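You operate a simulated robot arm through the tools that you are given. There is no shell and no other tool. Be economical: measure what you need, move in short steps, check, and stop when the job is done.

You are at the controls of a simulated robot arm. One attempt, no reset.

Task
Run exactly 2 cans past the blue sensor at speed 1.0.
Fine: belt switch Off and left Off; zero the counter and set the speed before the run; use the yellow button; afterwards put the speed dial back to 2.0.

It is judged by the outcome, as a careful person would: the job done as asked, and still so three seconds after it is handed in. It fails if anything else is knocked over, pushed out of place, dropped, spilled or broken.

Robot
A 7-joint arm with a two-finger parallel gripper on a trunk, on a base that drives. Base frame: it is fixed to the floor where the robot stands at the start and does not move with it; the origin is under the middle of the robot, x ahead of it, y to its left, z up. Readings come in mm, degrees, newtons and seconds.
Its first joint turns from -149.0 to 149.0 degrees. Places, roughly: belt switch of the middle conveyor [900, 0, 900]; counter of the middle conveyor [500, -700, 800]; pink can (5x5x14 cm) [500, -800, 1000]; speed dial of the middle conveyor [800, -100, 900]; white button under the counter [500, -600, 800]. Payload 3.5 kg.
The TCP is the grasp point between the finger pads, 23 mm short of the fingertips. In the tool frame z runs along the fingers and y along their closing line. The gripper opens to 94 mm. The fingers are 38 mm wide and 10 mm thick; the gripper's body (54 by 96 mm) begins 39 mm behind the TCP.
Orientation is that of the tool frame in the base frame, as a unit quaternion [x, y, z, w]. With the fingers straight down and closing along the base's y, the tool's x points along the base's -x, its y along +y and its z along -z.

Tools
- The arm moves only by the tool play_rows. Its argument "targets" is text: rows parted by semicolons, each of 7 numbers parted by spaces: the closure, from 0 (fully open) to 1 (shut), then the shift along the tool's x, y, z in units of 20 mm (1.0 is 20 mm), then the turn, a rotation vector about the tool's x, y, z in units of 8 degrees (1.0 is 8 degrees). In form: grip dx dy dz rx ry rz; .... A call has 1 to 8 rows; each row shifts and turns the commanded pose from where the row before left it, along the tool's axes as they then stand. A call with a number of a shift or a turn outside -1 to 1 is refused whole. Each row takes 0.2 s and may step no farther than 50 mm and 8.6 degrees from the row before; otherwise, or with a gripper value out of range, the whole call is refused. Where a pose cannot be reached the arm comes as near as it can. A force on the tool above 40 N (or 10 N above the force at the start of the call, whichever is more), or a blocked arm, ends the call early, and 0.2 s more pass. Each finger travels about 153 mm/s and halts on what it meets, pressing with about 40 N; the grip force reading is that of the motor and also rises with nothing between the fingers. The clock runs only during rows and for 0.2 s after the last one: add rows that do not move to give the fingers time. It gives the time, the measured TCP pose, the force on the tool (base axes), the opening and the grip force at its end, in the units of the frame above (readings bear some noise), with the torque about the TCP (base axes, N m) and any sound that the robot's microphone picked up.
- Cameras (640 x 400 px; columns grow to the right, rows downward): "scene" is now at [-262.8, 125.7, 1301]; the picture's right is [-0.68, -0.73, 0.00], its down [-0.19, 0.18, -0.97] and it looks along [0.71, -0.66, -0.26] (base axes); focal length 255 px, centre (320, 200). "wrist" rides on the gripper at [86, 16, -75] in the tool frame; the picture's right is [-0.18, 0.98, 0.00], its down [-0.58, -0.11, -0.81] and it looks along [-0.79, -0.15, 0.59] (tool axes); focal length 243 px, centre (320, 200). There is no depth. A picture from a camera that has moved, and an enlarged one, comes with that camera's place and axes in the base frame and with its lens.
- snapshot(camera): a new picture of that camera. The clock stands still meanwhile.
- drive_base(legs): drives the robot by 1 to 6 legs, each [ahead, left, turn to the left] in mm, mm and degrees, along the robot's own axes; the way and the turn of a leg run together, so that a leg with both is an arc; at most 1500 mm and 180 degrees a leg. The arm and the cameras ride along, it lands a little off, and it stops where it bumps. It gives what a move gives.
- head_to(pan, tilt): turns the head with the scene camera to pan (to the left, within 143 degrees either way) and tilt (down, from -29 to 69), counted from straight ahead of the robot. It gives what a move gives.
- inspect(camera, box): a new picture of the part [left, top, right, bottom] of that camera's present view, enlarged. The clock stands still meanwhile.
- hand_in(): hands the job in; it is judged then, once.

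Work in short steps. Places have to be worked out from the pictures, the camera data and where the tool is seen: move nearer, look again, correct. Check each grasp and each placing, and mend what went wrong. You have 120 turns and 98 pictures in all, those below and enlarged ones among them. Open the gripper and draw the arm clear of the work before you hand the job in, unless the task says otherwise; then end with one line.

The tools are called after "Call:" as a command line: name --argument value ..., lists and objects as JSON in quotes. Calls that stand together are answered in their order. play_rows: Moves the arm, as the interface text tells. Its arguments: {"type":"object","properties":{"targets":{"type":"string"}},"required":["targets"]} The other tools are called the same way: drive_base (legs) drives the base; head_to (pan, tilt) turns the head that bears the scene camera; snapshot (camera) takes a picture; inspect (camera, box) takes an enlarged picture of a part of a camera's view; hand_in () hands the job in.

At the start:

```text
t: 0.0
tcp_pos: [786.2, -193.3, 974.2]
tcp_rot: [0.0, 1.0, 0.0, 0.0]
force: [0.0, 0.4, 1.2]
torque: [0.04, -0.03, 0.0]
finger_gap: 93.9
gripper_force: 0.0
robot x, y, heading: [0.7, -0.5, -0.1]
head pan, tilt: [-42.8, 15.1]
```

scene: 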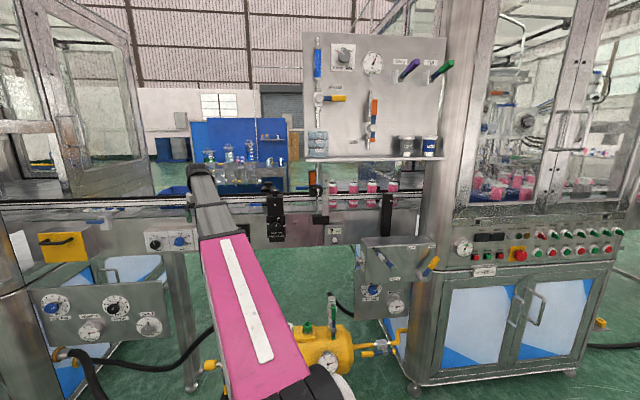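
wrist: 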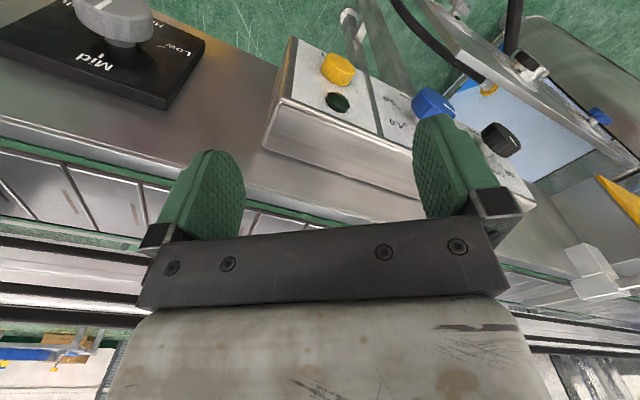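

The scene shows a conveyor with several panels; I need to enlarge the conveyor area to identify the controls.

Call:
inspect --camera "scene" --box '[240, 150, 440, 275]'

Call:
inspect --camera "scene" --box '[0, 180, 240, 330]'

Call:
inspect --camera "wrist" --box '[0, 0, 640, 250]'

```text
3.20 times, centred on (340, 212) of scene
camera zoom: at [-262.8, 125.7, 1301.0], right [-0.68, -0.73, 0.0], down [-0.19, 0.18, -0.97], along [0.71, -0.66, -0.26], focal length 817 px, centre (256, 160)
```

zoom: 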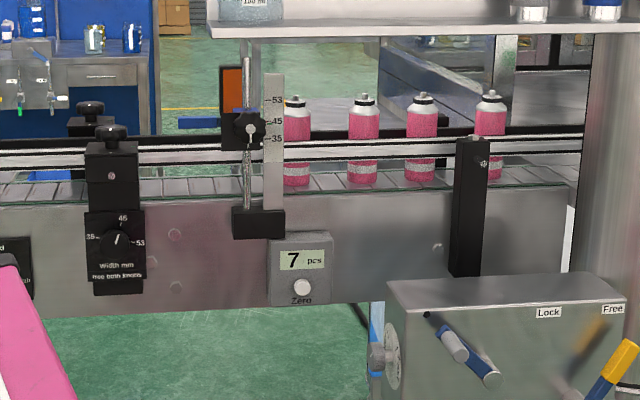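

```text
2.67 times, centred on (120, 255) of scene
camera zoom: at [-262.8, 125.7, 1301.0], right [-0.68, -0.73, 0.0], down [-0.19, 0.18, -0.97], along [0.71, -0.66, -0.26], focal length 681 px, centre (853, 53)
```

zoom: 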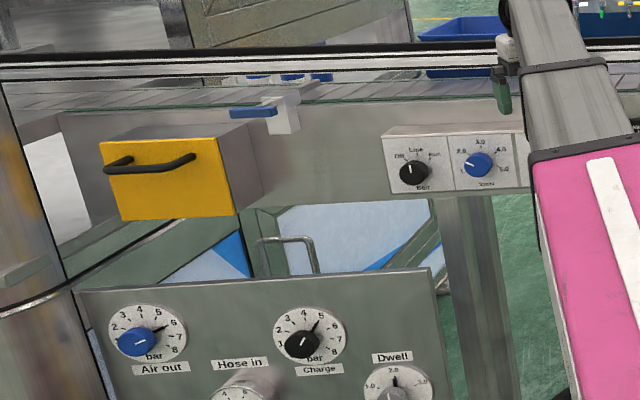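

```text
1.00 times, centred on (320, 125) of wrist (not enlarged: the box is as wide or as high as the picture)
camera zoom: at [698.1, -178.3, 1046.2], right [0.18, 0.98, 0.0], down [0.58, -0.11, 0.81], along [0.79, -0.15, -0.59], focal length 243 px, centre (320, 275)
```

zoom: 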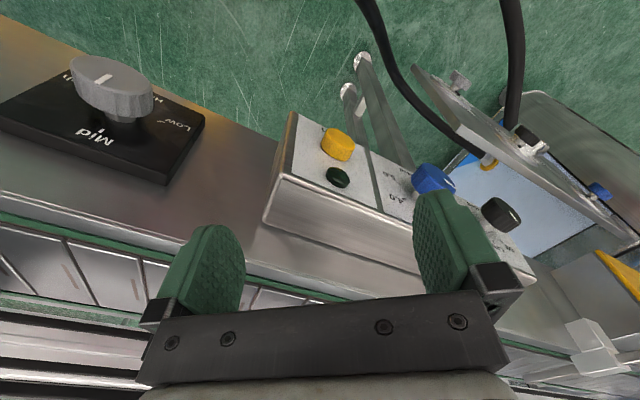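

I triangulate the dial at about (826,-110,867) and belt knob (883,-35,861), panel face normal about (-0.8,0.6). I enlarge the wrist picture to read the panel.

Call:
inspect --camera "wrist" --box '[260, 20, 540, 195]'

Call:
inspect --camera "scene" --box '[140, 220, 210, 264]'

Call:
inspect --camera "scene" --box '[290, 165, 410, 240]'

```text
2.29 times, centred on (400, 108) of wrist
camera zoom: at [698.1, -178.3, 1046.2], right [0.18, 0.98, 0.0], down [0.58, -0.11, 0.81], along [0.79, -0.15, -0.59], focal length 555 px, centre (137, 411)
```

zoom: 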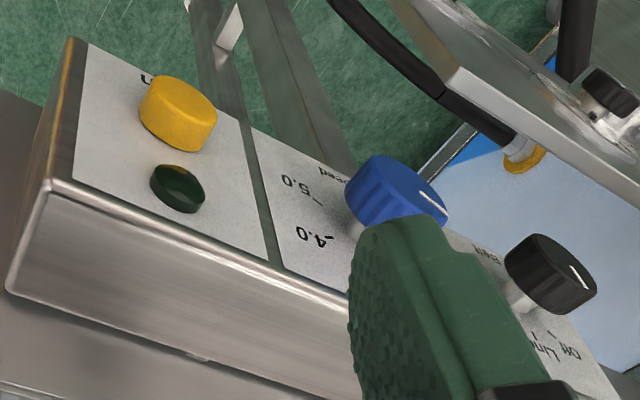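

```text
9.09 times, centred on (175, 242) of scene
camera zoom: at [-262.8, 125.7, 1301.0], right [-0.68, -0.73, 0.0], down [-0.19, 0.18, -0.97], along [0.71, -0.66, -0.26], focal length 2320 px, centre (1638, -182)
```

zoom: 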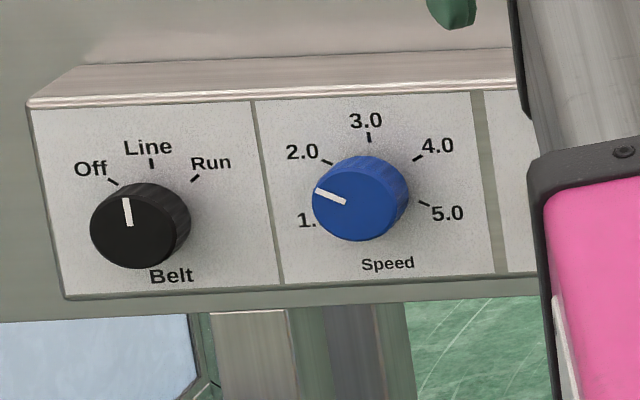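

```text
5.33 times, centred on (350, 202) of scene
camera zoom: at [-262.8, 125.7, 1301.0], right [-0.68, -0.73, 0.0], down [-0.19, 0.18, -0.97], along [0.71, -0.66, -0.26], focal length 1361 px, centre (160, 187)
```

zoom: 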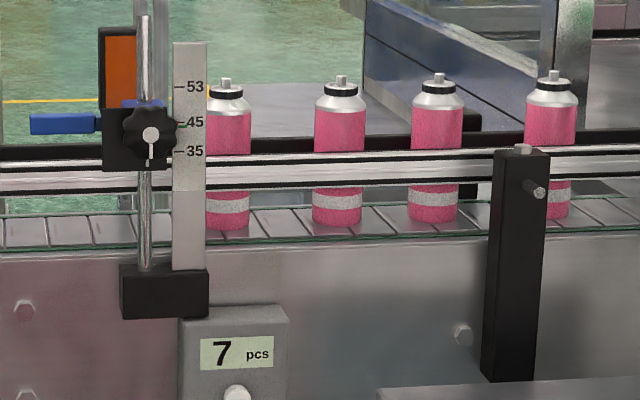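

The belt switch appears to be at Line and the dial near 2.0. I back the arm away from the conveyor first, then I will turn the tool horizontal.

Call:
play_rows --targets "0 0 0 -1 0 0 0; 0 1 1 0 0 0 0; 0 1 1 0 0 0 0; 0 1 1 0 0 0 0; 0 1 1 0 0 0 0; 0 1 1 0 0 0 0; 0 1 1 0 0 0 0; 0 1 1 0 0 0 0"

```text
t: 1.8
tcp_pos: [646.2, -53.7, 993.2]
tcp_rot: [0.0, 1.0, 0.0, 0.0]
force: [1.1, 0.2, -0.2]
torque: [0.02, 0.02, -0.02]
finger_gap: 93.9
gripper_force: 0.1
robot x, y, heading: [-0.0, 0.7, -0.1]
head pan, tilt: [-42.8, 15.1]
```

Now yaw toward the conveyor's normal.

Call:
play_rows --targets "0 0 0 0 0 0 0.93; 0 0 0 0 0 0 0.93; 0 0 0 0 0 0 0.93; 0 0 0 0 0 0 0.93; 0 0 0 0 0 0 0.93"

Call:
play_rows --targets "0 0 0 0 0 -1 0; 0 0 0 0 0 -1 0; 0 0 0 0 0 -1 0; 0 0 0 0 0 -1 0; 0 0 0 0 0 -1 0; 0 0 0 0 0 -1 0"

Call:
snapshot --camera "scene"

Call:
snapshot --camera "wrist"

```text
t: 3.0
tcp_pos: [645.1, -53.4, 991.7]
tcp_rot: [0.32, 0.947, -0.001, 0.0]
force: [0.1, 0.2, -0.5]
torque: [0.0, 0.02, 0.01]
finger_gap: 93.9
gripper_force: 0.0
robot x, y, heading: [-1.5, 3.2, 0.3]
head pan, tilt: [-42.8, 15.1]
```

```text
t: 4.4
tcp_pos: [646.5, -52.7, 993.4]
tcp_rot: [0.292, 0.865, -0.13, 0.386]
force: [0.1, 0.2, -0.3]
torque: [-0.03, -0.01, -0.01]
finger_gap: 94.0
gripper_force: 0.1
robot x, y, heading: [1.9, -1.4, 0.1]
head pan, tilt: [-42.8, 15.1]
```

```text
89 pictures are left
camera scene: at [-262.8, 125.7, 1301.0], right [-0.68, -0.73, 0.0], down [-0.19, 0.18, -0.97], along [0.71, -0.66, -0.26], focal length 255 px, centre (320, 200)
```

scene: 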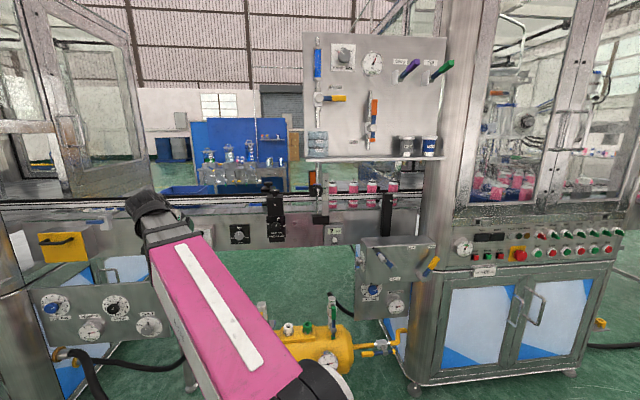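

```text
88 pictures are left
camera wrist: at [564.1, 26.7, 976.8], right [0.69, 0.71, 0.14], down [-0.24, 0.04, 0.97], along [0.68, -0.7, 0.2], focal length 243 px, centre (320, 200)
```

wrist: 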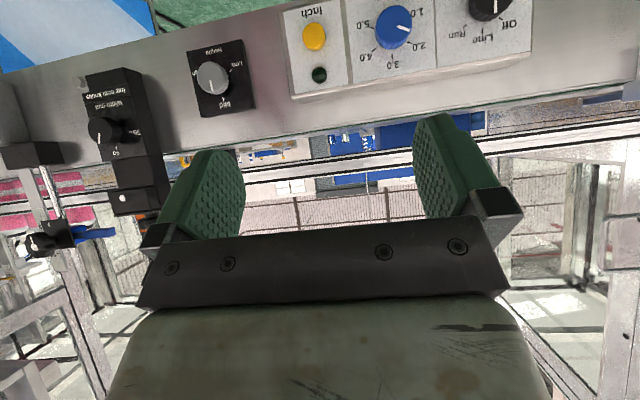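

"Inch" is the yellow button; belt knob and dial look reachable. I finish pitching the tool to horizontal and view.

Call:
play_rows --targets "0 0 0 0 0 -1 0; 0 0 0 0 0 -1 0; 0 0 0 0 0 -1 0; 0 0 0 0 0 -1 0; 0 0 0 0 0 -1 0; 0 0 0 0 0 -0.25 0"

Call:
snapshot --camera "wrist"

```text
t: 5.8
tcp_pos: [646.2, -52.1, 992.9]
tcp_rot: [0.225, 0.67, -0.225, 0.671]
force: [-0.2, -0.5, 0.0]
torque: [-0.03, -0.01, -0.01]
finger_gap: 94.0
gripper_force: 0.0
robot x, y, heading: [-4.1, -0.6, 0.0]
head pan, tilt: [-42.8, 15.1]
```

```text
87 pictures are left
camera wrist: at [595.2, 4.4, 905.4], right [0.59, 0.78, 0.19], down [-0.71, 0.4, 0.58], along [0.38, -0.48, 0.79], focal length 243 px, centre (320, 200)
```

wrist: 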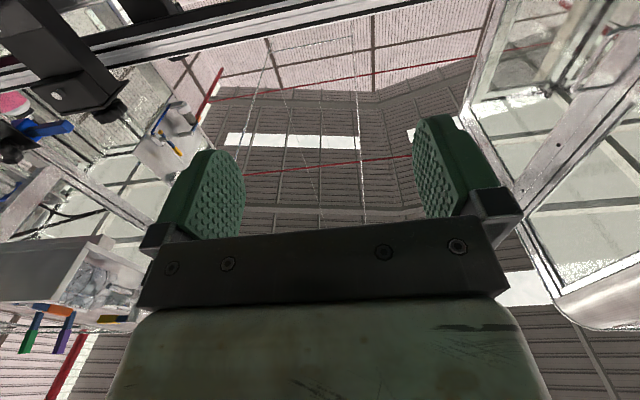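

The camera looks upward in this pose; I roll the tool 180° about its axis so the camera sits above and looks down at the panel.

Call:
play_rows --targets "0 0 0 0 0 0 1; 0 0 0 0 0 0 1; 0 0 0 0 0 0 1; 0 0 0 0 0 0 1; 0 0 0 0 0 0 1; 0 0 0 0 0 0 1; 0 0 0 0 0 0 1; 0 0 0 0 0 0 1"

Call:
play_rows --targets "0 0 0 0 0 0 1; 0 0 0 0 0 0 1; 0 0 0 0 0 0 1; 0 0 0 0 0 0 1; 0 0 0 0 0 0 1; 0 0 0 0 0 0 1; 0 0 0 0 0 0 1; 0 0 0 0 0 0 1"

Call:
play_rows --targets "0 0 0 0 0 0 1; 0 0 0 0 0 0 1; 0 0 0 0 0 0 1; 0 0 0 0 0 0 1; 0 0 0 0 0 0 1; 0 0 0 0 0 0 1; 0 0 0 0 0 0 0.5"

Call:
snapshot --camera "wrist"

```text
t: 7.6
tcp_pos: [644.5, -53.5, 991.8]
tcp_rot: [0.547, 0.449, 0.165, 0.688]
force: [-0.1, 0.0, -0.1]
torque: [-0.01, 0.0, -0.03]
finger_gap: 93.9
gripper_force: 0.0
robot x, y, heading: [0.4, 0.2, 0.1]
head pan, tilt: [-42.8, 15.1]
```

```text
t: 9.4
tcp_pos: [607.9, -125.2, 1134.1]
tcp_rot: [0.719, 0.129, 0.487, 0.48]
force: [-0.5, -0.6, -0.3]
torque: [-0.03, 0.0, -0.04]
finger_gap: 94.1
gripper_force: 0.2
out of reach, approached as far as the arm can: row 4, 5, 6, 7, 8
robot x, y, heading: [4.4, -0.6, -0.1]
head pan, tilt: [-42.8, 15.1]
```

```text
t: 11.0
tcp_pos: [492.5, -333.9, 1215.7]
tcp_rot: [0.717, -0.157, 0.648, 0.203]
force: [-0.4, 0.2, -0.6]
torque: [-0.01, 0.01, -0.03]
finger_gap: 94.2
gripper_force: 0.1
out of reach, approached as far as the arm can: row 1, 2, 3, 4, 5, 6, 7
robot x, y, heading: [-0.9, -0.1, 0.3]
head pan, tilt: [-42.8, 15.1]
```

```text
86 pictures are left
camera wrist: at [427.4, -308.7, 1307.4], right [-0.5, -0.86, -0.1], down [-0.71, 0.47, -0.53], along [0.5, -0.19, -0.84], focal length 243 px, centre (320, 200)
```

wrist: 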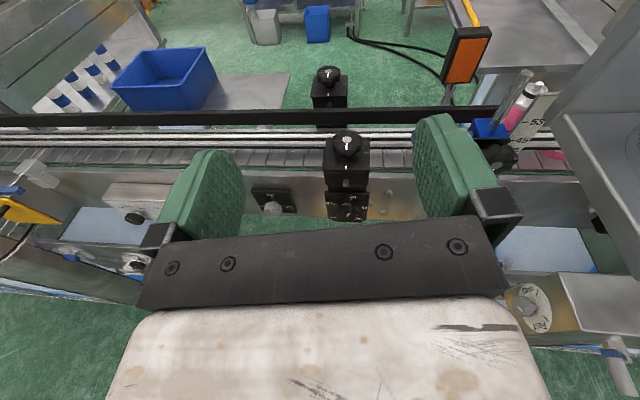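

The joint limit blocks rolling this way; the other direction should be free. I unwind.

Call:
play_rows --targets "0 0 0 0 0 0 -1; 0 0 0 0 0 0 -1; 0 0 0 0 0 0 -1; 0 0 0 0 0 0 -1; 0 0 0 0 0 0 -1; 0 0 0 0 0 0 -1; 0 0 0 0 0 0 -1; 0 0 0 0 0 0 -1"

Call:
play_rows --targets "0 0 0 0 0 0 -1; 0 0 0 0 0 0 -1; 0 0 0 0 0 0 -1; 0 0 0 0 0 0 -1; 0 0 0 0 0 0 -1; 0 0 0 0 0 0 -1; 0 0 0 0 0 0 -1; 0 0 0 0 0 0 -0.5"

Call:
play_rows --targets "0 0 0 0 0 0 -1; 0 0 0 0 0 0 -1; 0 0 0 0 0 0 -1; 0 0 0 0 0 0 -1; 0 0 0 0 0 0 -1; 0 0 0 0 0 0 -1; 0 0 0 0 0 0 -1"

Call:
play_rows --targets "0 0 0 0 0 0 -1; 0 0 0 0 0 0 -1; 0 0 0 0 0 0 -1; 0 0 0 0 0 0 -1; 0 0 0 0 0 0 -1; 0 0 0 0 0 0 -1; 0 0 0 0 0 0 -1; 0 0 0 0 0 0 -1"

```text
t: 12.8
tcp_pos: [492.1, -334.1, 1213.6]
tcp_rot: [0.696, 0.231, 0.437, 0.521]
force: [1.1, -0.5, 0.7]
torque: [0.02, 0.0, -0.01]
finger_gap: 93.8
gripper_force: 0.0
robot x, y, heading: [3.9, 2.5, 0.1]
head pan, tilt: [-42.8, 15.1]
```

```text
t: 14.6
tcp_pos: [491.5, -335.7, 1213.9]
tcp_rot: [0.487, 0.549, 0.118, 0.669]
force: [-0.5, 0.8, 0.1]
torque: [-0.03, 0.01, 0.05]
finger_gap: 94.2
gripper_force: 0.1
robot x, y, heading: [-3.2, 0.1, 0.0]
head pan, tilt: [-42.8, 15.1]
```

```text
t: 16.2
tcp_pos: [491.1, -335.2, 1215.6]
tcp_rot: [0.173, 0.713, -0.21, 0.646]
force: [-0.6, 0.6, -0.3]
torque: [0.01, -0.01, 0.0]
finger_gap: 93.9
gripper_force: 0.0
robot x, y, heading: [1.0, -1.2, -0.1]
head pan, tilt: [-42.8, 15.1]
```

```text
t: 18.0
tcp_pos: [491.2, -334.4, 1215.9]
tcp_rot: [-0.232, 0.697, -0.52, 0.436]
force: [-0.6, -0.3, 0.4]
torque: [0.02, 0.01, 0.01]
finger_gap: 94.0
gripper_force: 0.1
robot x, y, heading: [-2.8, 7.5, -0.1]
head pan, tilt: [-42.8, 15.1]
```

Continuing the roll by about 112° in the negative direction.

Call:
play_rows --targets "0 0 0 0 0 0 -1; 0 0 0 0 0 0 -1; 0 0 0 0 0 0 -1; 0 0 0 0 0 0 -1; 0 0 0 0 0 0 -1; 0 0 0 0 0 0 -1; 0 0 0 0 0 0 -1"

Call:
play_rows --targets "0 0 0 0 0 0 -1; 0 0 0 0 0 0 -1; 0 0 0 0 0 0 -1; 0 0 0 0 0 0 -1; 0 0 0 0 0 0 -1; 0 0 0 0 0 0 -1; 0 0 0 0 0 0 -1"

Call:
snapshot --camera "wrist"

Call:
snapshot --camera "scene"

```text
t: 19.6
tcp_pos: [490.0, -334.2, 1214.2]
tcp_rot: [0.532, -0.506, 0.664, -0.142]
force: [0.5, 0.2, 0.5]
torque: [-0.03, -0.02, 0.02]
finger_gap: 93.9
gripper_force: 0.1
robot x, y, heading: [-0.5, -4.2, -0.0]
head pan, tilt: [-42.8, 15.1]
```

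```text
t: 21.2
tcp_pos: [504.5, -315.0, 1211.8]
tcp_rot: [0.703, -0.209, 0.653, 0.191]
force: [-0.5, -0.2, -0.3]
torque: [-0.01, 0.02, 0.02]
finger_gap: 94.0
gripper_force: 0.0
out of reach, approached as far as the arm can: row 7
robot x, y, heading: [-3.6, 0.6, 0.0]
head pan, tilt: [-42.8, 15.1]
```

```text
85 pictures are left
camera wrist: at [437.0, -292.3, 1302.6], right [-0.55, -0.82, -0.19], down [-0.65, 0.55, -0.52], along [0.53, -0.16, -0.83], focal length 243 px, centre (320, 200)
```

wrist: 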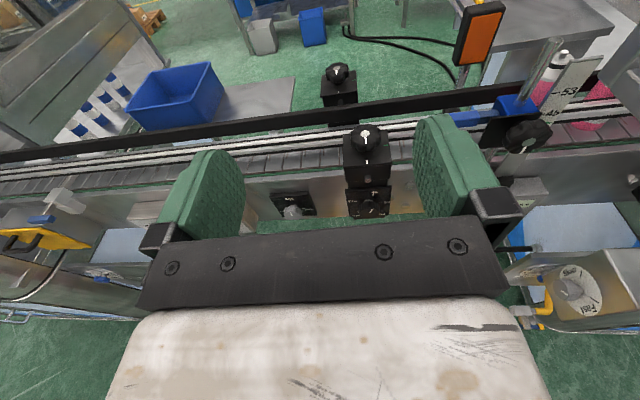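

```text
84 pictures are left
camera scene: at [-262.8, 125.7, 1301.0], right [-0.68, -0.73, 0.0], down [-0.19, 0.18, -0.97], along [0.71, -0.66, -0.26], focal length 255 px, centre (320, 200)
```

scene: 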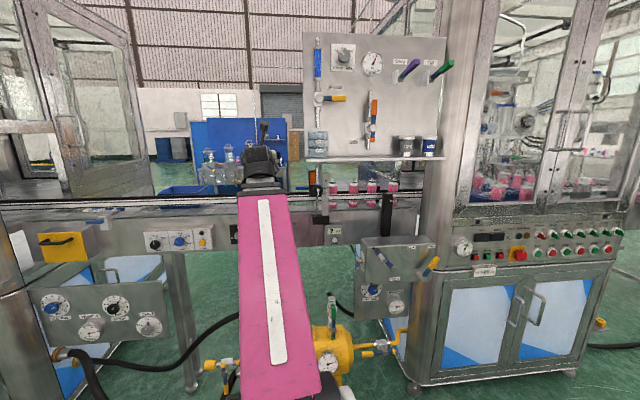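

Now the scene camera sees the panel clear. I enlarge the panel and counter.

Call:
inspect --camera "scene" --box '[140, 220, 220, 270]'

Call:
inspect --camera "wrist" --box '[0, 150, 320, 350]'

Call:
inspect --camera "scene" --box '[290, 165, 410, 240]'

```text
8.00 times, centred on (180, 245) of scene
camera zoom: at [-262.8, 125.7, 1301.0], right [-0.68, -0.73, 0.0], down [-0.19, 0.18, -0.97], along [0.71, -0.66, -0.26], focal length 2042 px, centre (1440, -160)
```

zoom: 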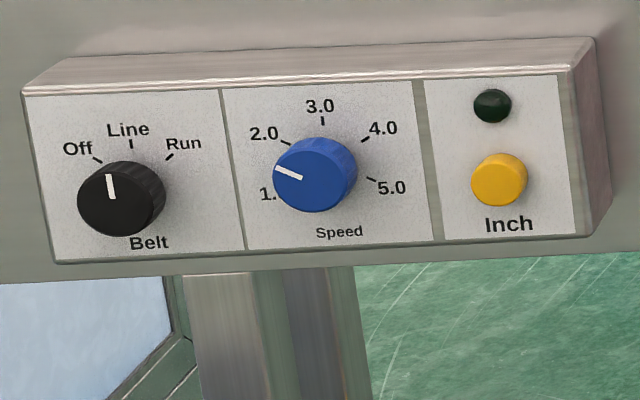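

```text
2.00 times, centred on (160, 250) of wrist
camera zoom: at [437.0, -292.3, 1302.6], right [-0.55, -0.82, -0.19], down [-0.65, 0.55, -0.52], along [0.53, -0.16, -0.83], focal length 485 px, centre (640, 100)
```

zoom: 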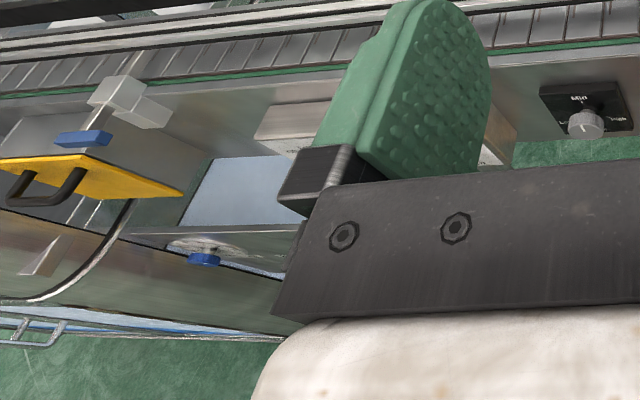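

```text
5.33 times, centred on (350, 202) of scene
camera zoom: at [-262.8, 125.7, 1301.0], right [-0.68, -0.73, 0.0], down [-0.19, 0.18, -0.97], along [0.71, -0.66, -0.26], focal length 1361 px, centre (160, 187)
```

zoom: 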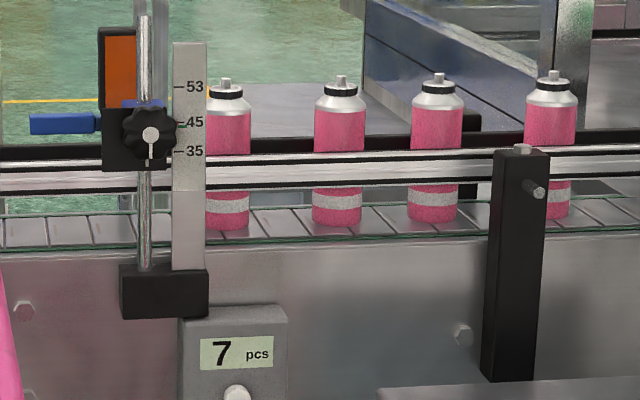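

Belt switch is on Line, dial on 2.0, counter 7, cans standing still. I correct yaw/pitch to the conveyor normal (heading ≈ -38°) and move toward a standoff in front of the panel.

Call:
play_rows --targets "0 0 -1 0 -0.6 0.5 0; 0 -0.9 -1 0 0 0 0; 0 -0.9 -1 0 0 0 0; 0 -0.9 -1 0 0 0 0; 0 -0.9 -1 0 0 0 0; 0 -0.9 -1 0 0 0 0; 0 -0.9 -1 0 0 0 0; 0 -0.9 -1 0 0 0 0"

Call:
snapshot --camera "wrist"

```text
t: 23.0
tcp_pos: [596.6, -186.3, 1083.4]
tcp_rot: [0.675, -0.218, 0.669, 0.222]
force: [-0.1, -0.5, -0.2]
torque: [-0.04, 0.01, -0.01]
finger_gap: 93.8
gripper_force: 0.0
robot x, y, heading: [-1.5, -1.1, -0.0]
head pan, tilt: [-42.8, 15.1]
```

```text
80 pictures are left
camera wrist: at [526.4, -155.1, 1169.1], right [-0.59, -0.79, -0.18], down [-0.59, 0.56, -0.58], along [0.56, -0.23, -0.8], focal length 243 px, centre (320, 200)
```

wrist: 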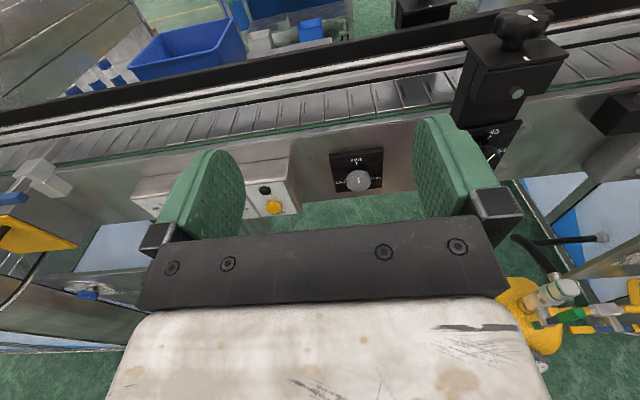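

Orientation is good. Continue toward the panel.

Call:
play_rows --targets "0 -0.6 -1 0 -0.2 0 0; 0 -0.6 -1 0 0 0 0; 0 -0.6 -1 0 0 0 0; 0 -0.6 -1 0 0 0 0; 0 -0.6 -1 0 0 0 0; 0 -0.6 -1 0 0 0 0; 0 -0.6 -1 0 0 0 0; 0 -0.6 -1 0 0 0 0"

Call:
snapshot --camera "wrist"

```text
t: 24.8
tcp_pos: [694.7, -60.3, 987.6]
tcp_rot: [0.672, -0.228, 0.666, 0.232]
force: [-0.6, 0.1, -0.3]
torque: [-0.01, -0.01, 0.03]
finger_gap: 93.9
gripper_force: 0.0
robot x, y, heading: [-4.4, -3.0, -0.1]
head pan, tilt: [-42.8, 15.1]
```

```text
79 pictures are left
camera wrist: at [625.6, -28.4, 1074.3], right [-0.61, -0.78, -0.18], down [-0.57, 0.58, -0.58], along [0.55, -0.25, -0.8], focal length 243 px, centre (320, 200)
```

wrist: 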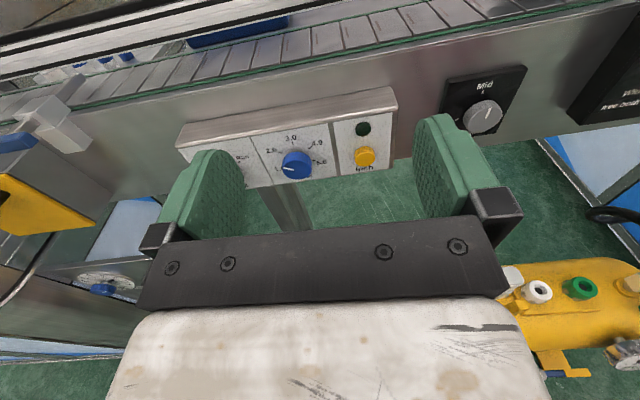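

Dial face ≈ (835,-105,858), yellow ≈ (791,-182,851). I shift left to see the belt knob between the fingers.

Call:
play_rows --targets "0 -0.4 -1 0 0 0 0; 0 -0.4 -1 0 0 0 0; 0 -0.4 -1 0 0 0 0; 0 -0.4 -1 0 0 0 0; 0 -0.4 -1 0 0 0 0; 0 -0.4 -1 0 0 0 0; 0 -0.4 -1 0 0 0 0"

Call:
snapshot --camera "wrist"

```text
t: 26.4
tcp_pos: [778.5, 51.4, 930.9]
tcp_rot: [0.672, -0.229, 0.665, 0.233]
force: [-0.3, 0.1, 0.1]
torque: [0.01, -0.02, -0.02]
finger_gap: 93.8
gripper_force: 0.0
robot x, y, heading: [0.1, -0.5, 0.0]
head pan, tilt: [-42.8, 15.1]
```

```text
78 pictures are left
camera wrist: at [709.8, 83.3, 1017.5], right [-0.61, -0.77, -0.18], down [-0.57, 0.58, -0.58], along [0.55, -0.25, -0.8], focal length 243 px, centre (320, 200)
```

wrist: 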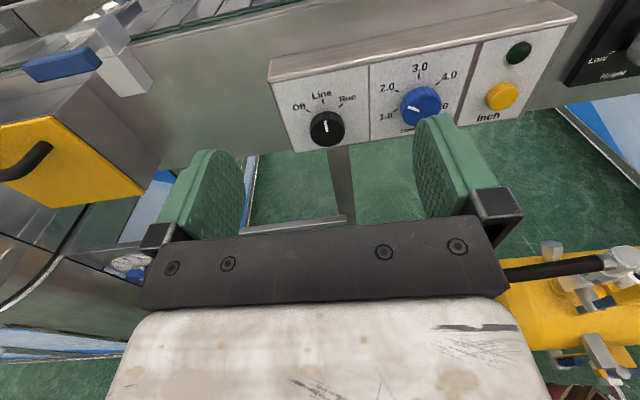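

Belt knob ≈ (891,-31,855), right ahead of the tool laterally. I zoom on it to confirm pointer and mark angles.

Call:
inspect --camera "wrist" --box '[260, 50, 460, 175]'

```text
3.20 times, centred on (360, 112) of wrist
camera zoom: at [709.8, 83.3, 1017.5], right [-0.61, -0.77, -0.18], down [-0.57, 0.58, -0.58], along [0.55, -0.25, -0.8], focal length 776 px, centre (192, 480)
```

zoom: 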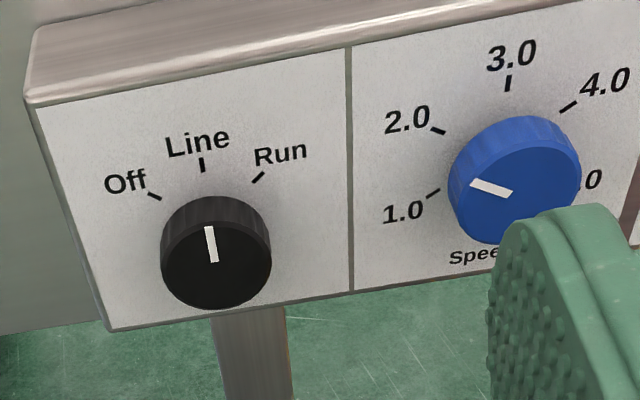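

Pointer is at Line; Off lies about 50° counter-clockwise. I lower to the knob height, roll +56° for turning room, and part-close the fingers.

Call:
play_rows --targets "0.3 -0.95 -0.1 0 0 0 0; 0.3 -0.95 -0.1 0 0 0 0; 0.3 -0.95 0 0 0 0 0; 0.3 -0.95 0 0 0 0 0; 0.3 0 0 0 0 0 1; 0.3 0 0 0 0 0 1; 0.3 0 0 0 0 0 1; 0.3 0 0 0 0 0 1"

Call:
play_rows --targets "0.3 0 0 0 0 0 1; 0.3 0 0 0 0 0 1; 0.3 0 0 0 0 0 1; 0.3 0 0 0.5 0 0 0; 0.3 0 0 0.5 0 0 0"

Call:
snapshot --camera "wrist"

Call:
snapshot --camera "scene"

```text
t: 28.2
tcp_pos: [779.3, 55.4, 853.8]
tcp_rot: [0.582, -0.406, 0.703, 0.04]
force: [0.4, 0.2, 0.3]
torque: [0.0, -0.02, -0.03]
finger_gap: 65.8
gripper_force: 0.0
robot x, y, heading: [-3.3, -0.5, 0.1]
head pan, tilt: [-42.8, 15.1]
```

```text
t: 29.4
tcp_pos: [796.0, 41.8, 853.0]
tcp_rot: [0.486, -0.517, 0.696, -0.109]
force: [0.0, 0.4, -0.5]
torque: [-0.01, -0.01, -0.01]
finger_gap: 65.6
gripper_force: 0.1
robot x, y, heading: [-0.7, 0.5, -0.2]
head pan, tilt: [-42.8, 15.1]
```

```text
76 pictures are left
camera wrist: at [686.3, 22.8, 888.5], right [-0.25, -0.31, -0.91], down [-0.3, 0.92, -0.23], along [0.92, 0.22, -0.33], focal length 243 px, centre (320, 200)
```

wrist: 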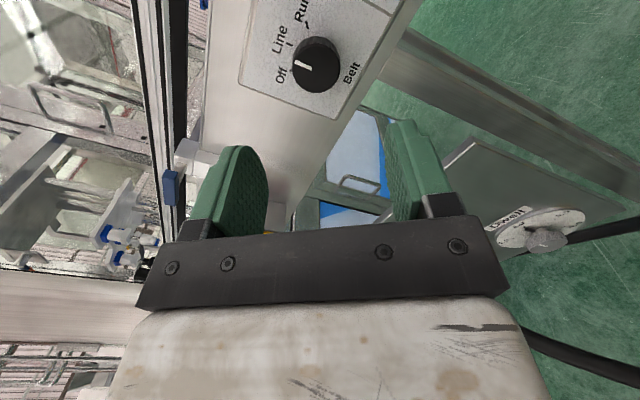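

```text
75 pictures are left
camera scene: at [-262.9, 125.7, 1301.0], right [-0.68, -0.73, 0.0], down [-0.19, 0.18, -0.97], along [0.71, -0.66, -0.26], focal length 255 px, centre (320, 200)
```

scene: 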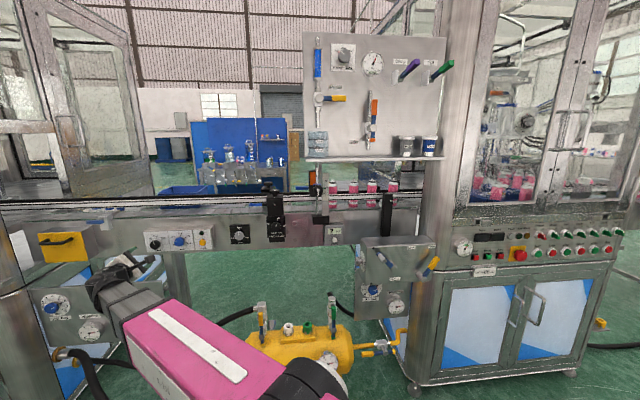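

Knob and tool axis are aligned within about 2 mm, 119 mm ahead. Advance 100 mm and check.

Call:
play_rows --targets "0.3 0 0 1 0 0 0; 0.3 0 0 1 0 0 0; 0.3 0 0 1 0 0 0; 0.3 0 0 1 0 0 0; 0.3 0 0 0.5 0 0 0"

Call:
snapshot --camera "wrist"

```text
t: 30.6
tcp_pos: [867.1, -15.1, 853.0]
tcp_rot: [0.486, -0.518, 0.696, -0.106]
force: [0.9, -0.5, -0.2]
torque: [0.0, 0.0, 0.01]
finger_gap: 65.5
gripper_force: 0.1
robot x, y, heading: [-0.5, 0.4, 0.1]
head pan, tilt: [-42.8, 15.1]
```

```text
74 pictures are left
camera wrist: at [757.2, -34.0, 888.7], right [-0.25, -0.32, -0.91], down [-0.3, 0.92, -0.23], along [0.92, 0.22, -0.33], focal length 243 px, centre (320, 200)
```

wrist: 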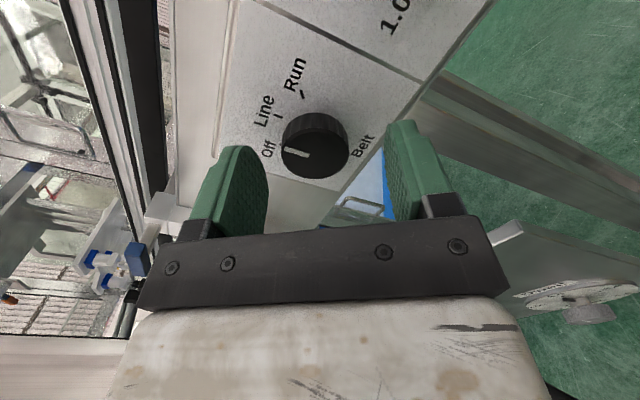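

Aligned. Advance 24 mm so the pads straddle the knob.

Call:
play_rows --targets "0.3 0 0 0.6 0 0 0; 0.3 0 0 0.6 0 0 0; 0.3 0 0 0 0 0 0"

Call:
snapshot --camera "wrist"

```text
t: 31.4
tcp_pos: [882.6, -26.6, 852.2]
tcp_rot: [0.487, -0.516, 0.696, -0.108]
force: [-26.5, 16.5, -0.8]
torque: [-0.39, -0.54, 1.1]
finger_gap: 64.6
gripper_force: 0.1
robot x, y, heading: [0.9, 0.2, 0.3]
head pan, tilt: [-42.8, 15.1]
```

```text
73 pictures are left
camera wrist: at [774.0, -46.1, 888.2], right [-0.25, -0.32, -0.91], down [-0.31, 0.92, -0.23], along [0.92, 0.22, -0.33], focal length 243 px, centre (320, 200)
```

wrist: 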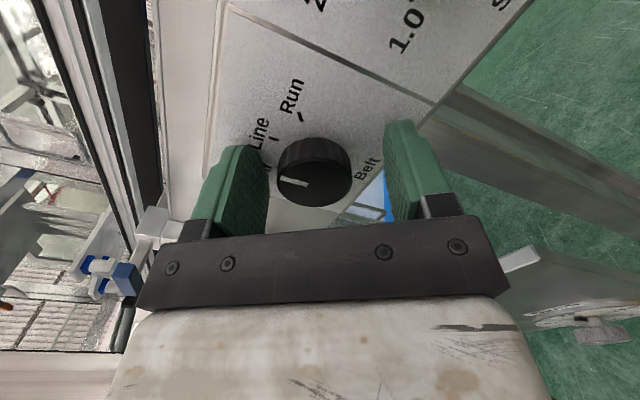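

Tips touch the panel (31 N). Back off about 7 mm and close on the knob.

Call:
play_rows --targets "0.3 0 0 -0.36 0 0 0; 0.6 0 0 0 0 0 0; 1 0 0 0 0 0 0; 1 0 0 0 0 0 0"

Call:
snapshot --camera "wrist"

```text
t: 32.5
tcp_pos: [883.3, -23.8, 854.9]
tcp_rot: [0.487, -0.515, 0.698, -0.108]
force: [-0.5, -0.3, 5.1]
torque: [-0.18, -0.21, 0.41]
finger_gap: 35.3
gripper_force: 45.4
robot x, y, heading: [-1.7, 1.7, 0.1]
head pan, tilt: [-42.8, 15.1]
stopped in row 4: the force on the tool passed its limit at 44 N (the readings are from after the stop); the commanded pose is now the measured one
```

```text
72 pictures are left
camera wrist: at [772.9, -42.5, 890.2], right [-0.25, -0.32, -0.91], down [-0.31, 0.92, -0.24], along [0.92, 0.22, -0.33], focal length 243 px, centre (320, 200)
```

wrist: 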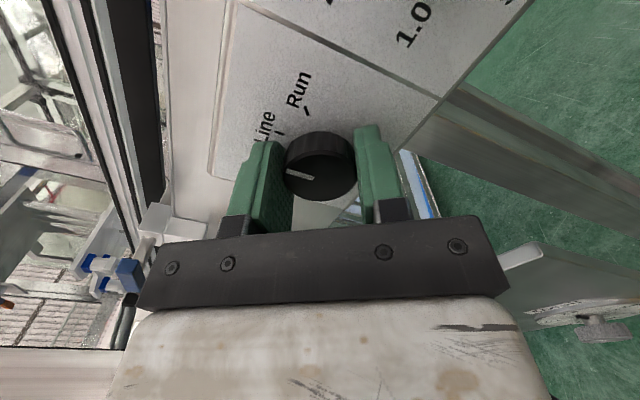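

Knob gripped (35 mm). Rotate counter-clockwise, first 24°.

Call:
play_rows --targets "1 0 0 0 0 0 -1; 1 0 0 0 0 0 -1; 1 0 0 0 0 0 -1"

Call:
snapshot --camera "wrist"

```text
t: 33.3
tcp_pos: [882.5, -23.1, 855.1]
tcp_rot: [0.583, -0.403, 0.705, 0.041]
force: [3.4, 1.9, 8.1]
torque: [-0.81, -1.1, 0.12]
finger_gap: 35.3
gripper_force: 44.7
robot x, y, heading: [-1.2, 1.1, -0.2]
head pan, tilt: [-42.8, 15.1]
```

```text
71 pictures are left
camera wrist: at [786.4, -25.3, 920.2], right [-0.46, -0.59, -0.67], down [-0.4, 0.81, -0.44], along [0.8, 0.06, -0.6], focal length 243 px, centre (320, 200)
```

wrist: 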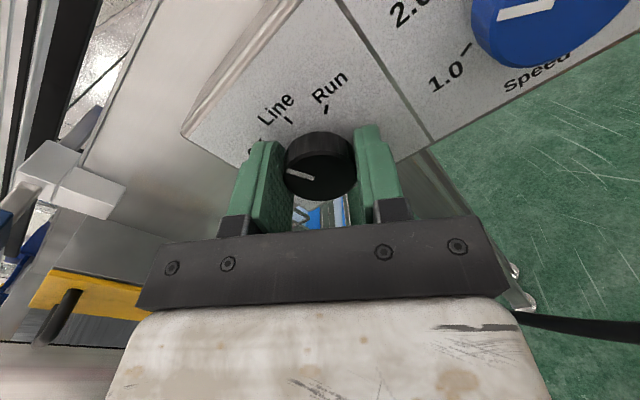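

The knob follows. Another ~22°.

Call:
play_rows --targets "1 0 0 0 0 0 -1; 1 0 0 0 0 0 -1; 1 0 0 0 0 0 -0.7"

Call:
snapshot --camera "wrist"

```text
t: 34.1
tcp_pos: [883.1, -22.1, 855.3]
tcp_rot: [0.648, -0.284, 0.685, 0.171]
force: [7.7, 9.9, 21.8]
torque: [-0.8, -1.02, 0.61]
finger_gap: 35.4
gripper_force: 45.4
robot x, y, heading: [2.8, -0.9, 0.0]
head pan, tilt: [-42.8, 15.1]
```

```text
70 pictures are left
camera wrist: at [803.9, -2.8, 937.0], right [-0.57, -0.74, -0.35], down [-0.51, 0.66, -0.55], along [0.64, -0.14, -0.76], focal length 243 px, centre (320, 200)
```

wrist: 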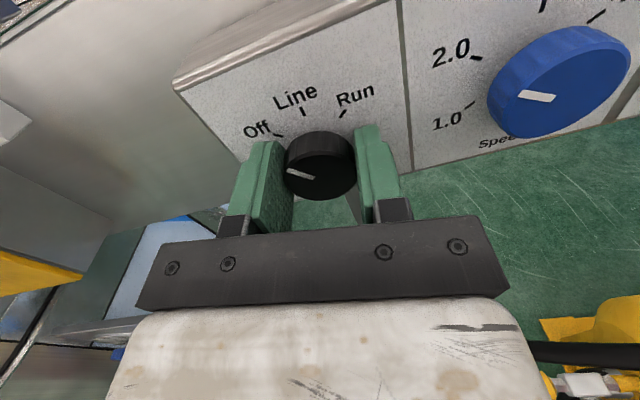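

Pointer direction now matches the Off mark. Release and back off to verify.

Call:
play_rows --targets "0.3 0 0 0 0 0 0; 0.3 0 0 0 0 0 0; 0.3 0 0 -1 0 0 0; 0.3 0 0 -1 0 0 0; 0.3 0 0 -1 0 0 0"

Call:
inspect --camera "wrist" --box '[160, 0, 640, 240]'

```text
t: 35.3
tcp_pos: [832.6, 13.2, 854.6]
tcp_rot: [0.648, -0.286, 0.685, 0.171]
force: [-0.4, -0.8, -0.3]
torque: [0.01, 0.03, -0.01]
finger_gap: 65.7
gripper_force: 0.2
robot x, y, heading: [-1.6, -0.7, 0.0]
head pan, tilt: [-42.8, 15.1]
```

```text
1.33 times, centred on (400, 120) of wrist
camera zoom: at [754.5, 33.2, 936.4], right [-0.58, -0.74, -0.35], down [-0.51, 0.66, -0.55], along [0.64, -0.14, -0.76], focal length 324 px, centre (213, 307)
```

zoom: 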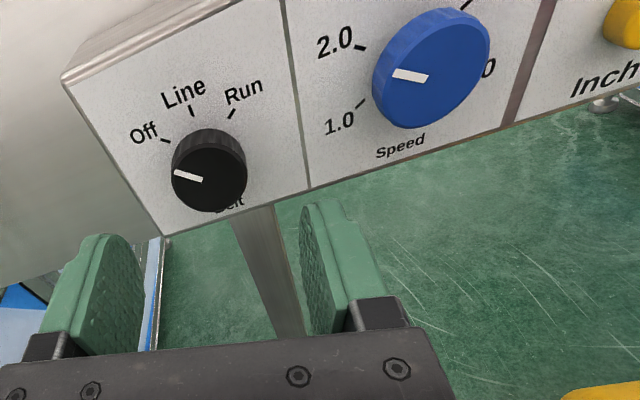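

Belt at Off. Now shift right ~92 mm in front of the dial and roll +56° for turning room.

Call:
play_rows --targets "0.25 0.154 0.9 0 0 0 0; 0.25 0.154 0.9 0 0 0 0; 0.25 0.154 0.9 0 0 0 0; 0.25 0.154 0.9 0 0 0 0; 0.25 0.154 0.9 0 0 0 0"

Call:
play_rows --targets "0.25 0 0 0 0 0 1; 0.25 0 0 0 0 0 1; 0.25 0 0 0 0 0 1; 0.25 0 0 0 0 0 1; 0.25 0 0 0 0 0 1; 0.25 0 0 0 0 0 1; 0.25 0 0 0 0 0 1"

Call:
snapshot --camera "wrist"

Call:
inspect --camera "scene" --box '[120, 215, 220, 278]'

```text
t: 36.5
tcp_pos: [778.7, -58.8, 856.1]
tcp_rot: [0.648, -0.286, 0.685, 0.171]
force: [0.0, -0.7, -0.4]
torque: [0.01, -0.02, -0.02]
finger_gap: 70.5
gripper_force: 0.1
robot x, y, heading: [1.5, 0.6, -0.0]
head pan, tilt: [-42.8, 15.1]
```

```text
t: 38.1
tcp_pos: [779.1, -57.6, 855.8]
tcp_rot: [0.437, -0.557, 0.685, -0.172]
force: [0.6, -0.2, 0.5]
torque: [0.03, -0.01, 0.0]
finger_gap: 70.5
gripper_force: 0.0
robot x, y, heading: [-1.8, -2.4, 0.1]
head pan, tilt: [-42.8, 15.1]
```

```text
68 pictures are left
camera wrist: at [666.6, -81.9, 875.3], right [-0.15, -0.18, -0.97], down [-0.28, 0.95, -0.13], along [0.95, 0.26, -0.19], focal length 243 px, centre (320, 200)
```

wrist: 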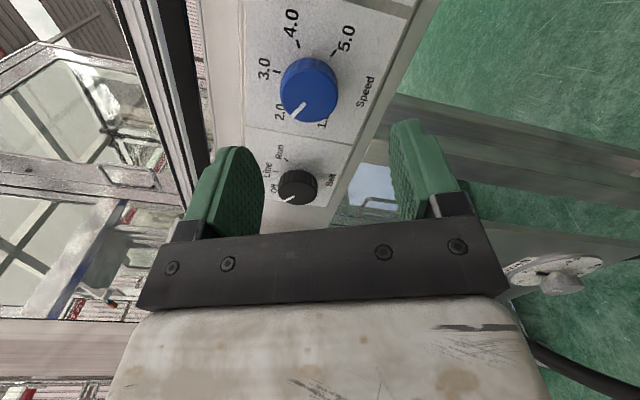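

```text
6.35 times, centred on (170, 246) of scene
camera zoom: at [-262.4, 125.6, 1301.0], right [-0.68, -0.73, 0.0], down [-0.19, 0.18, -0.97], along [0.71, -0.66, -0.26], focal length 1621 px, centre (1272, -95)
```

zoom: 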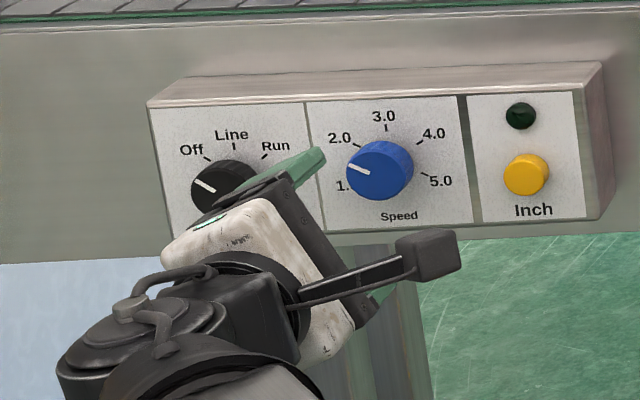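

Belt confirmed at Off. Dial centre ≈ (833,-105,860); small correction and advance.

Call:
play_rows --targets "0.25 0.22 -0.12 0 0 0 0; 0.25 0 0 1 0 0 0; 0.25 0 0 0.8 0 0 0; 0.25 0 0 0 0 0 0"

Call:
snapshot --camera "wrist"

```text
t: 39.1
tcp_pos: [804.3, -82.6, 858.9]
tcp_rot: [0.438, -0.556, 0.685, -0.171]
force: [-0.4, 0.1, 0.7]
torque: [0.0, 0.01, 0.0]
finger_gap: 70.4
gripper_force: 0.0
robot x, y, heading: [2.5, 1.0, 0.3]
head pan, tilt: [-42.8, 15.1]
```

```text
66 pictures are left
camera wrist: at [692.7, -105.7, 878.9], right [-0.15, -0.18, -0.97], down [-0.28, 0.95, -0.14], along [0.95, 0.26, -0.19], focal length 243 px, centre (320, 200)
```

wrist: 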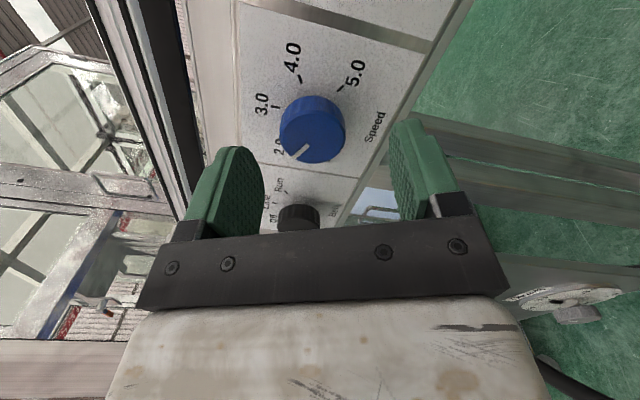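

Advance 22 mm and close onto the dial.

Call:
play_rows --targets "0.25 0 0 0.6 0 0 0; 0.25 0 0 0.5 0 0 0; 0.5 0 0 0 0 0 0; 0.6 0 0 0 0 0 0; 1 0 0 0 0 0 0; 1 0 0 0 0 0 0"

Call:
snapshot --camera "wrist"

```text
t: 40.3
tcp_pos: [824.5, -94.8, 862.3]
tcp_rot: [0.439, -0.553, 0.688, -0.171]
force: [-2.0, 0.0, 5.6]
torque: [-0.44, -0.56, 0.33]
finger_gap: 34.8
gripper_force: 45.4
robot x, y, heading: [2.2, -0.6, -0.0]
head pan, tilt: [-42.8, 15.1]
stopped in row 6: the force on the tool passed its limit at 43 N (the readings are from after the stop); the commanded pose is now the measured one
```

```text
65 pictures are left
camera wrist: at [711.2, -118.5, 882.2], right [-0.14, -0.19, -0.97], down [-0.29, 0.95, -0.14], along [0.95, 0.26, -0.19], focal length 243 px, centre (320, 200)
```

wrist: 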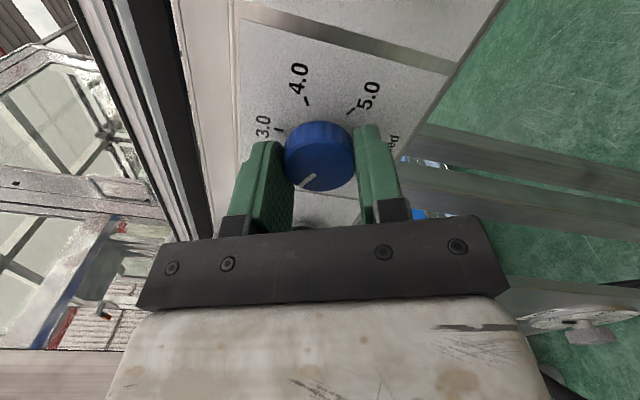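

Gripped. Rotate counter-clockwise ~46°, then check.

Call:
play_rows --targets "1 0 0 0 0 0 -1; 1 0 0 0 0 0 -1; 1 0 0 0 0 0 -1; 1 0 0 0 0 0 -1; 1 0 0 0 0 0 -1; 1 0 0 0 0 0 -0.75"

Call:
inspect --camera "wrist" --box '[200, 40, 440, 240]'

```text
t: 41.7
tcp_pos: [822.7, -95.8, 862.7]
tcp_rot: [0.621, -0.337, 0.699, 0.111]
force: [-9.0, 2.7, 8.1]
torque: [-0.85, -1.24, 0.31]
finger_gap: 35.4
gripper_force: 45.2
robot x, y, heading: [-2.4, 1.2, -0.1]
head pan, tilt: [-42.8, 15.1]
```

```text
2.00 times, centred on (320, 140) of wrist
camera zoom: at [736.2, -86.1, 936.8], right [-0.53, -0.69, -0.5], down [-0.46, 0.73, -0.51], along [0.72, -0.04, -0.7], focal length 485 px, centre (320, 320)
```

zoom: 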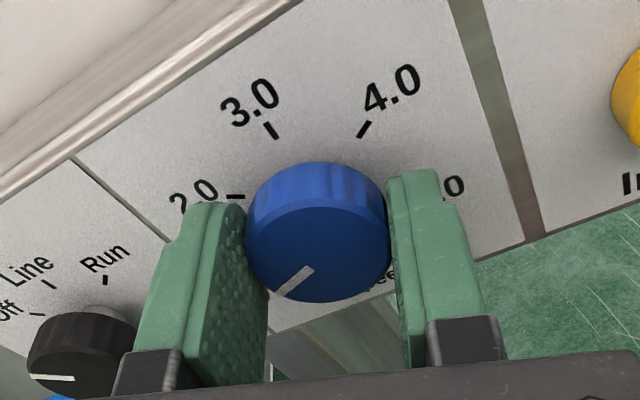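

Mark geometry says steps of about 60°, so another 14° is needed.

Call:
play_rows --targets "1 0 0 0 0 0 -0.9; 1 0 0 0 0 0 -0.9"

Call:
play_rows --targets "0.25 0 0 0 0 0 0; 0.25 0 0 0 0 0 0; 0.25 0 0 -1 0 0 0; 0.25 0 0 -1 0 0 0; 0.25 0 0 -1 0 0 0"

Call:
inspect --camera "wrist" --box '[160, 0, 480, 200]'

```text
t: 42.3
tcp_pos: [823.1, -95.4, 862.6]
tcp_rot: [0.658, -0.258, 0.679, 0.197]
force: [-14.7, 1.9, -1.8]
torque: [0.66, -0.6, 0.5]
finger_gap: 35.5
gripper_force: 45.5
robot x, y, heading: [1.4, -0.5, -0.0]
head pan, tilt: [-42.8, 15.1]
```

```text
t: 43.5
tcp_pos: [778.0, -59.0, 863.5]
tcp_rot: [0.658, -0.258, 0.68, 0.197]
force: [0.0, 0.6, 0.1]
torque: [0.02, -0.01, -0.02]
finger_gap: 70.5
gripper_force: 0.1
robot x, y, heading: [-1.6, 0.4, -0.1]
head pan, tilt: [-42.8, 15.1]
```

```text
2.00 times, centred on (320, 100) of wrist
camera zoom: at [702.7, -33.0, 947.1], right [-0.59, -0.76, -0.27], down [-0.54, 0.62, -0.57], along [0.6, -0.19, -0.77], focal length 485 px, centre (320, 400)
```

zoom: 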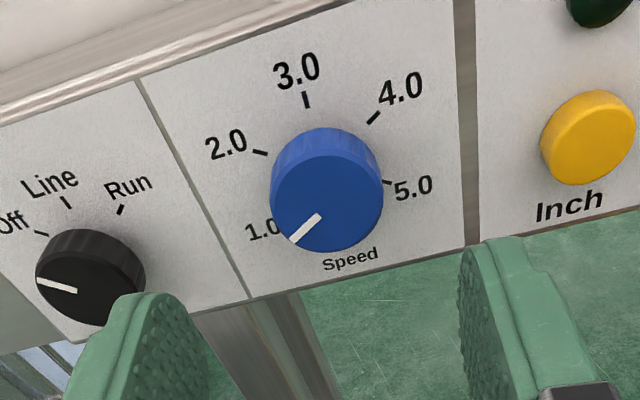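

Pointer computes to about -122° versus 1.0 at -120°: good. Now back off and traverse right toward the counter, higher up.

Call:
play_rows --targets "0.5 0.5 0 -1 0 0 0; 0.5 0.5 0 -1 0 0 0; 0.8 0.5 0 -1 0 0 0; 1 0.5 0 -1 0 0 0; 1 0.5 1 0 0 0 0; 1 0.5 1 0 0 0 0; 1 0.5 1 0 0 0 0; 1 0.5 1 0 0 0 0"

Call:
play_rows --targets "1 0.3 1 0 0 0 0; 1 0.3 1 0 0 0 0; 1 0.3 1 0 0 0 0; 1 0.3 1 0 0 0 0; 1 0.3 1 0 0 0 0; 1 0.3 1 0 0 0 0; 1 0.3 1 0 0 0 0; 1 0.3 1 0 0 0 0"

Call:
inspect --camera "scene" --box '[140, 220, 220, 270]'

Call:
snapshot --camera "wrist"

```text
t: 45.3
tcp_pos: [658.6, -77.1, 932.3]
tcp_rot: [0.658, -0.257, 0.68, 0.197]
force: [0.4, -0.6, 0.0]
torque: [-0.01, -0.02, 0.02]
finger_gap: 0.0
gripper_force: 39.8
robot x, y, heading: [-3.3, 0.2, 0.0]
head pan, tilt: [-42.8, 15.1]
```

```text
t: 47.1
tcp_pos: [611.8, -214.1, 971.2]
tcp_rot: [0.657, -0.258, 0.68, 0.197]
force: [0.6, 0.2, -0.3]
torque: [0.01, -0.01, -0.02]
finger_gap: 0.2
gripper_force: 40.3
out of reach, approached as far as the arm can: row 4, 5, 6, 7, 8
robot x, y, heading: [-1.0, -0.5, -0.1]
head pan, tilt: [-42.8, 15.1]
```

```text
8.00 times, centred on (180, 245) of scene
camera zoom: at [-262.3, 125.6, 1301.0], right [-0.68, -0.73, 0.0], down [-0.19, 0.18, -0.97], along [0.71, -0.66, -0.26], focal length 2042 px, centre (1440, -160)
```

zoom: 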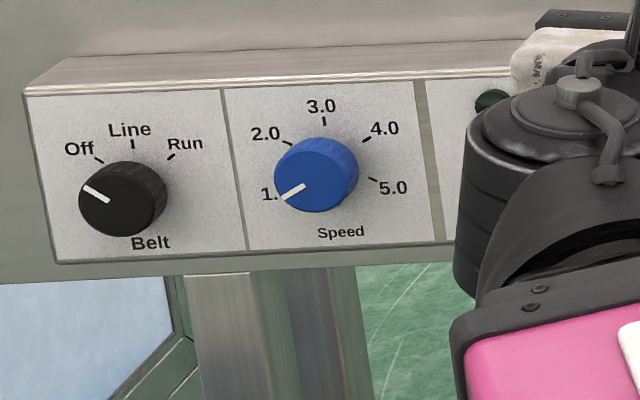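

```text
61 pictures are left
camera wrist: at [536.5, -188.7, 1054.7], right [-0.59, -0.76, -0.27], down [-0.54, 0.62, -0.57], along [0.6, -0.19, -0.77], focal length 243 px, centre (320, 200)
```

wrist: 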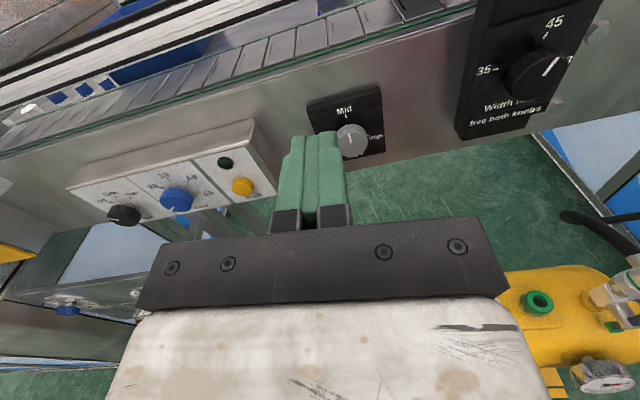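

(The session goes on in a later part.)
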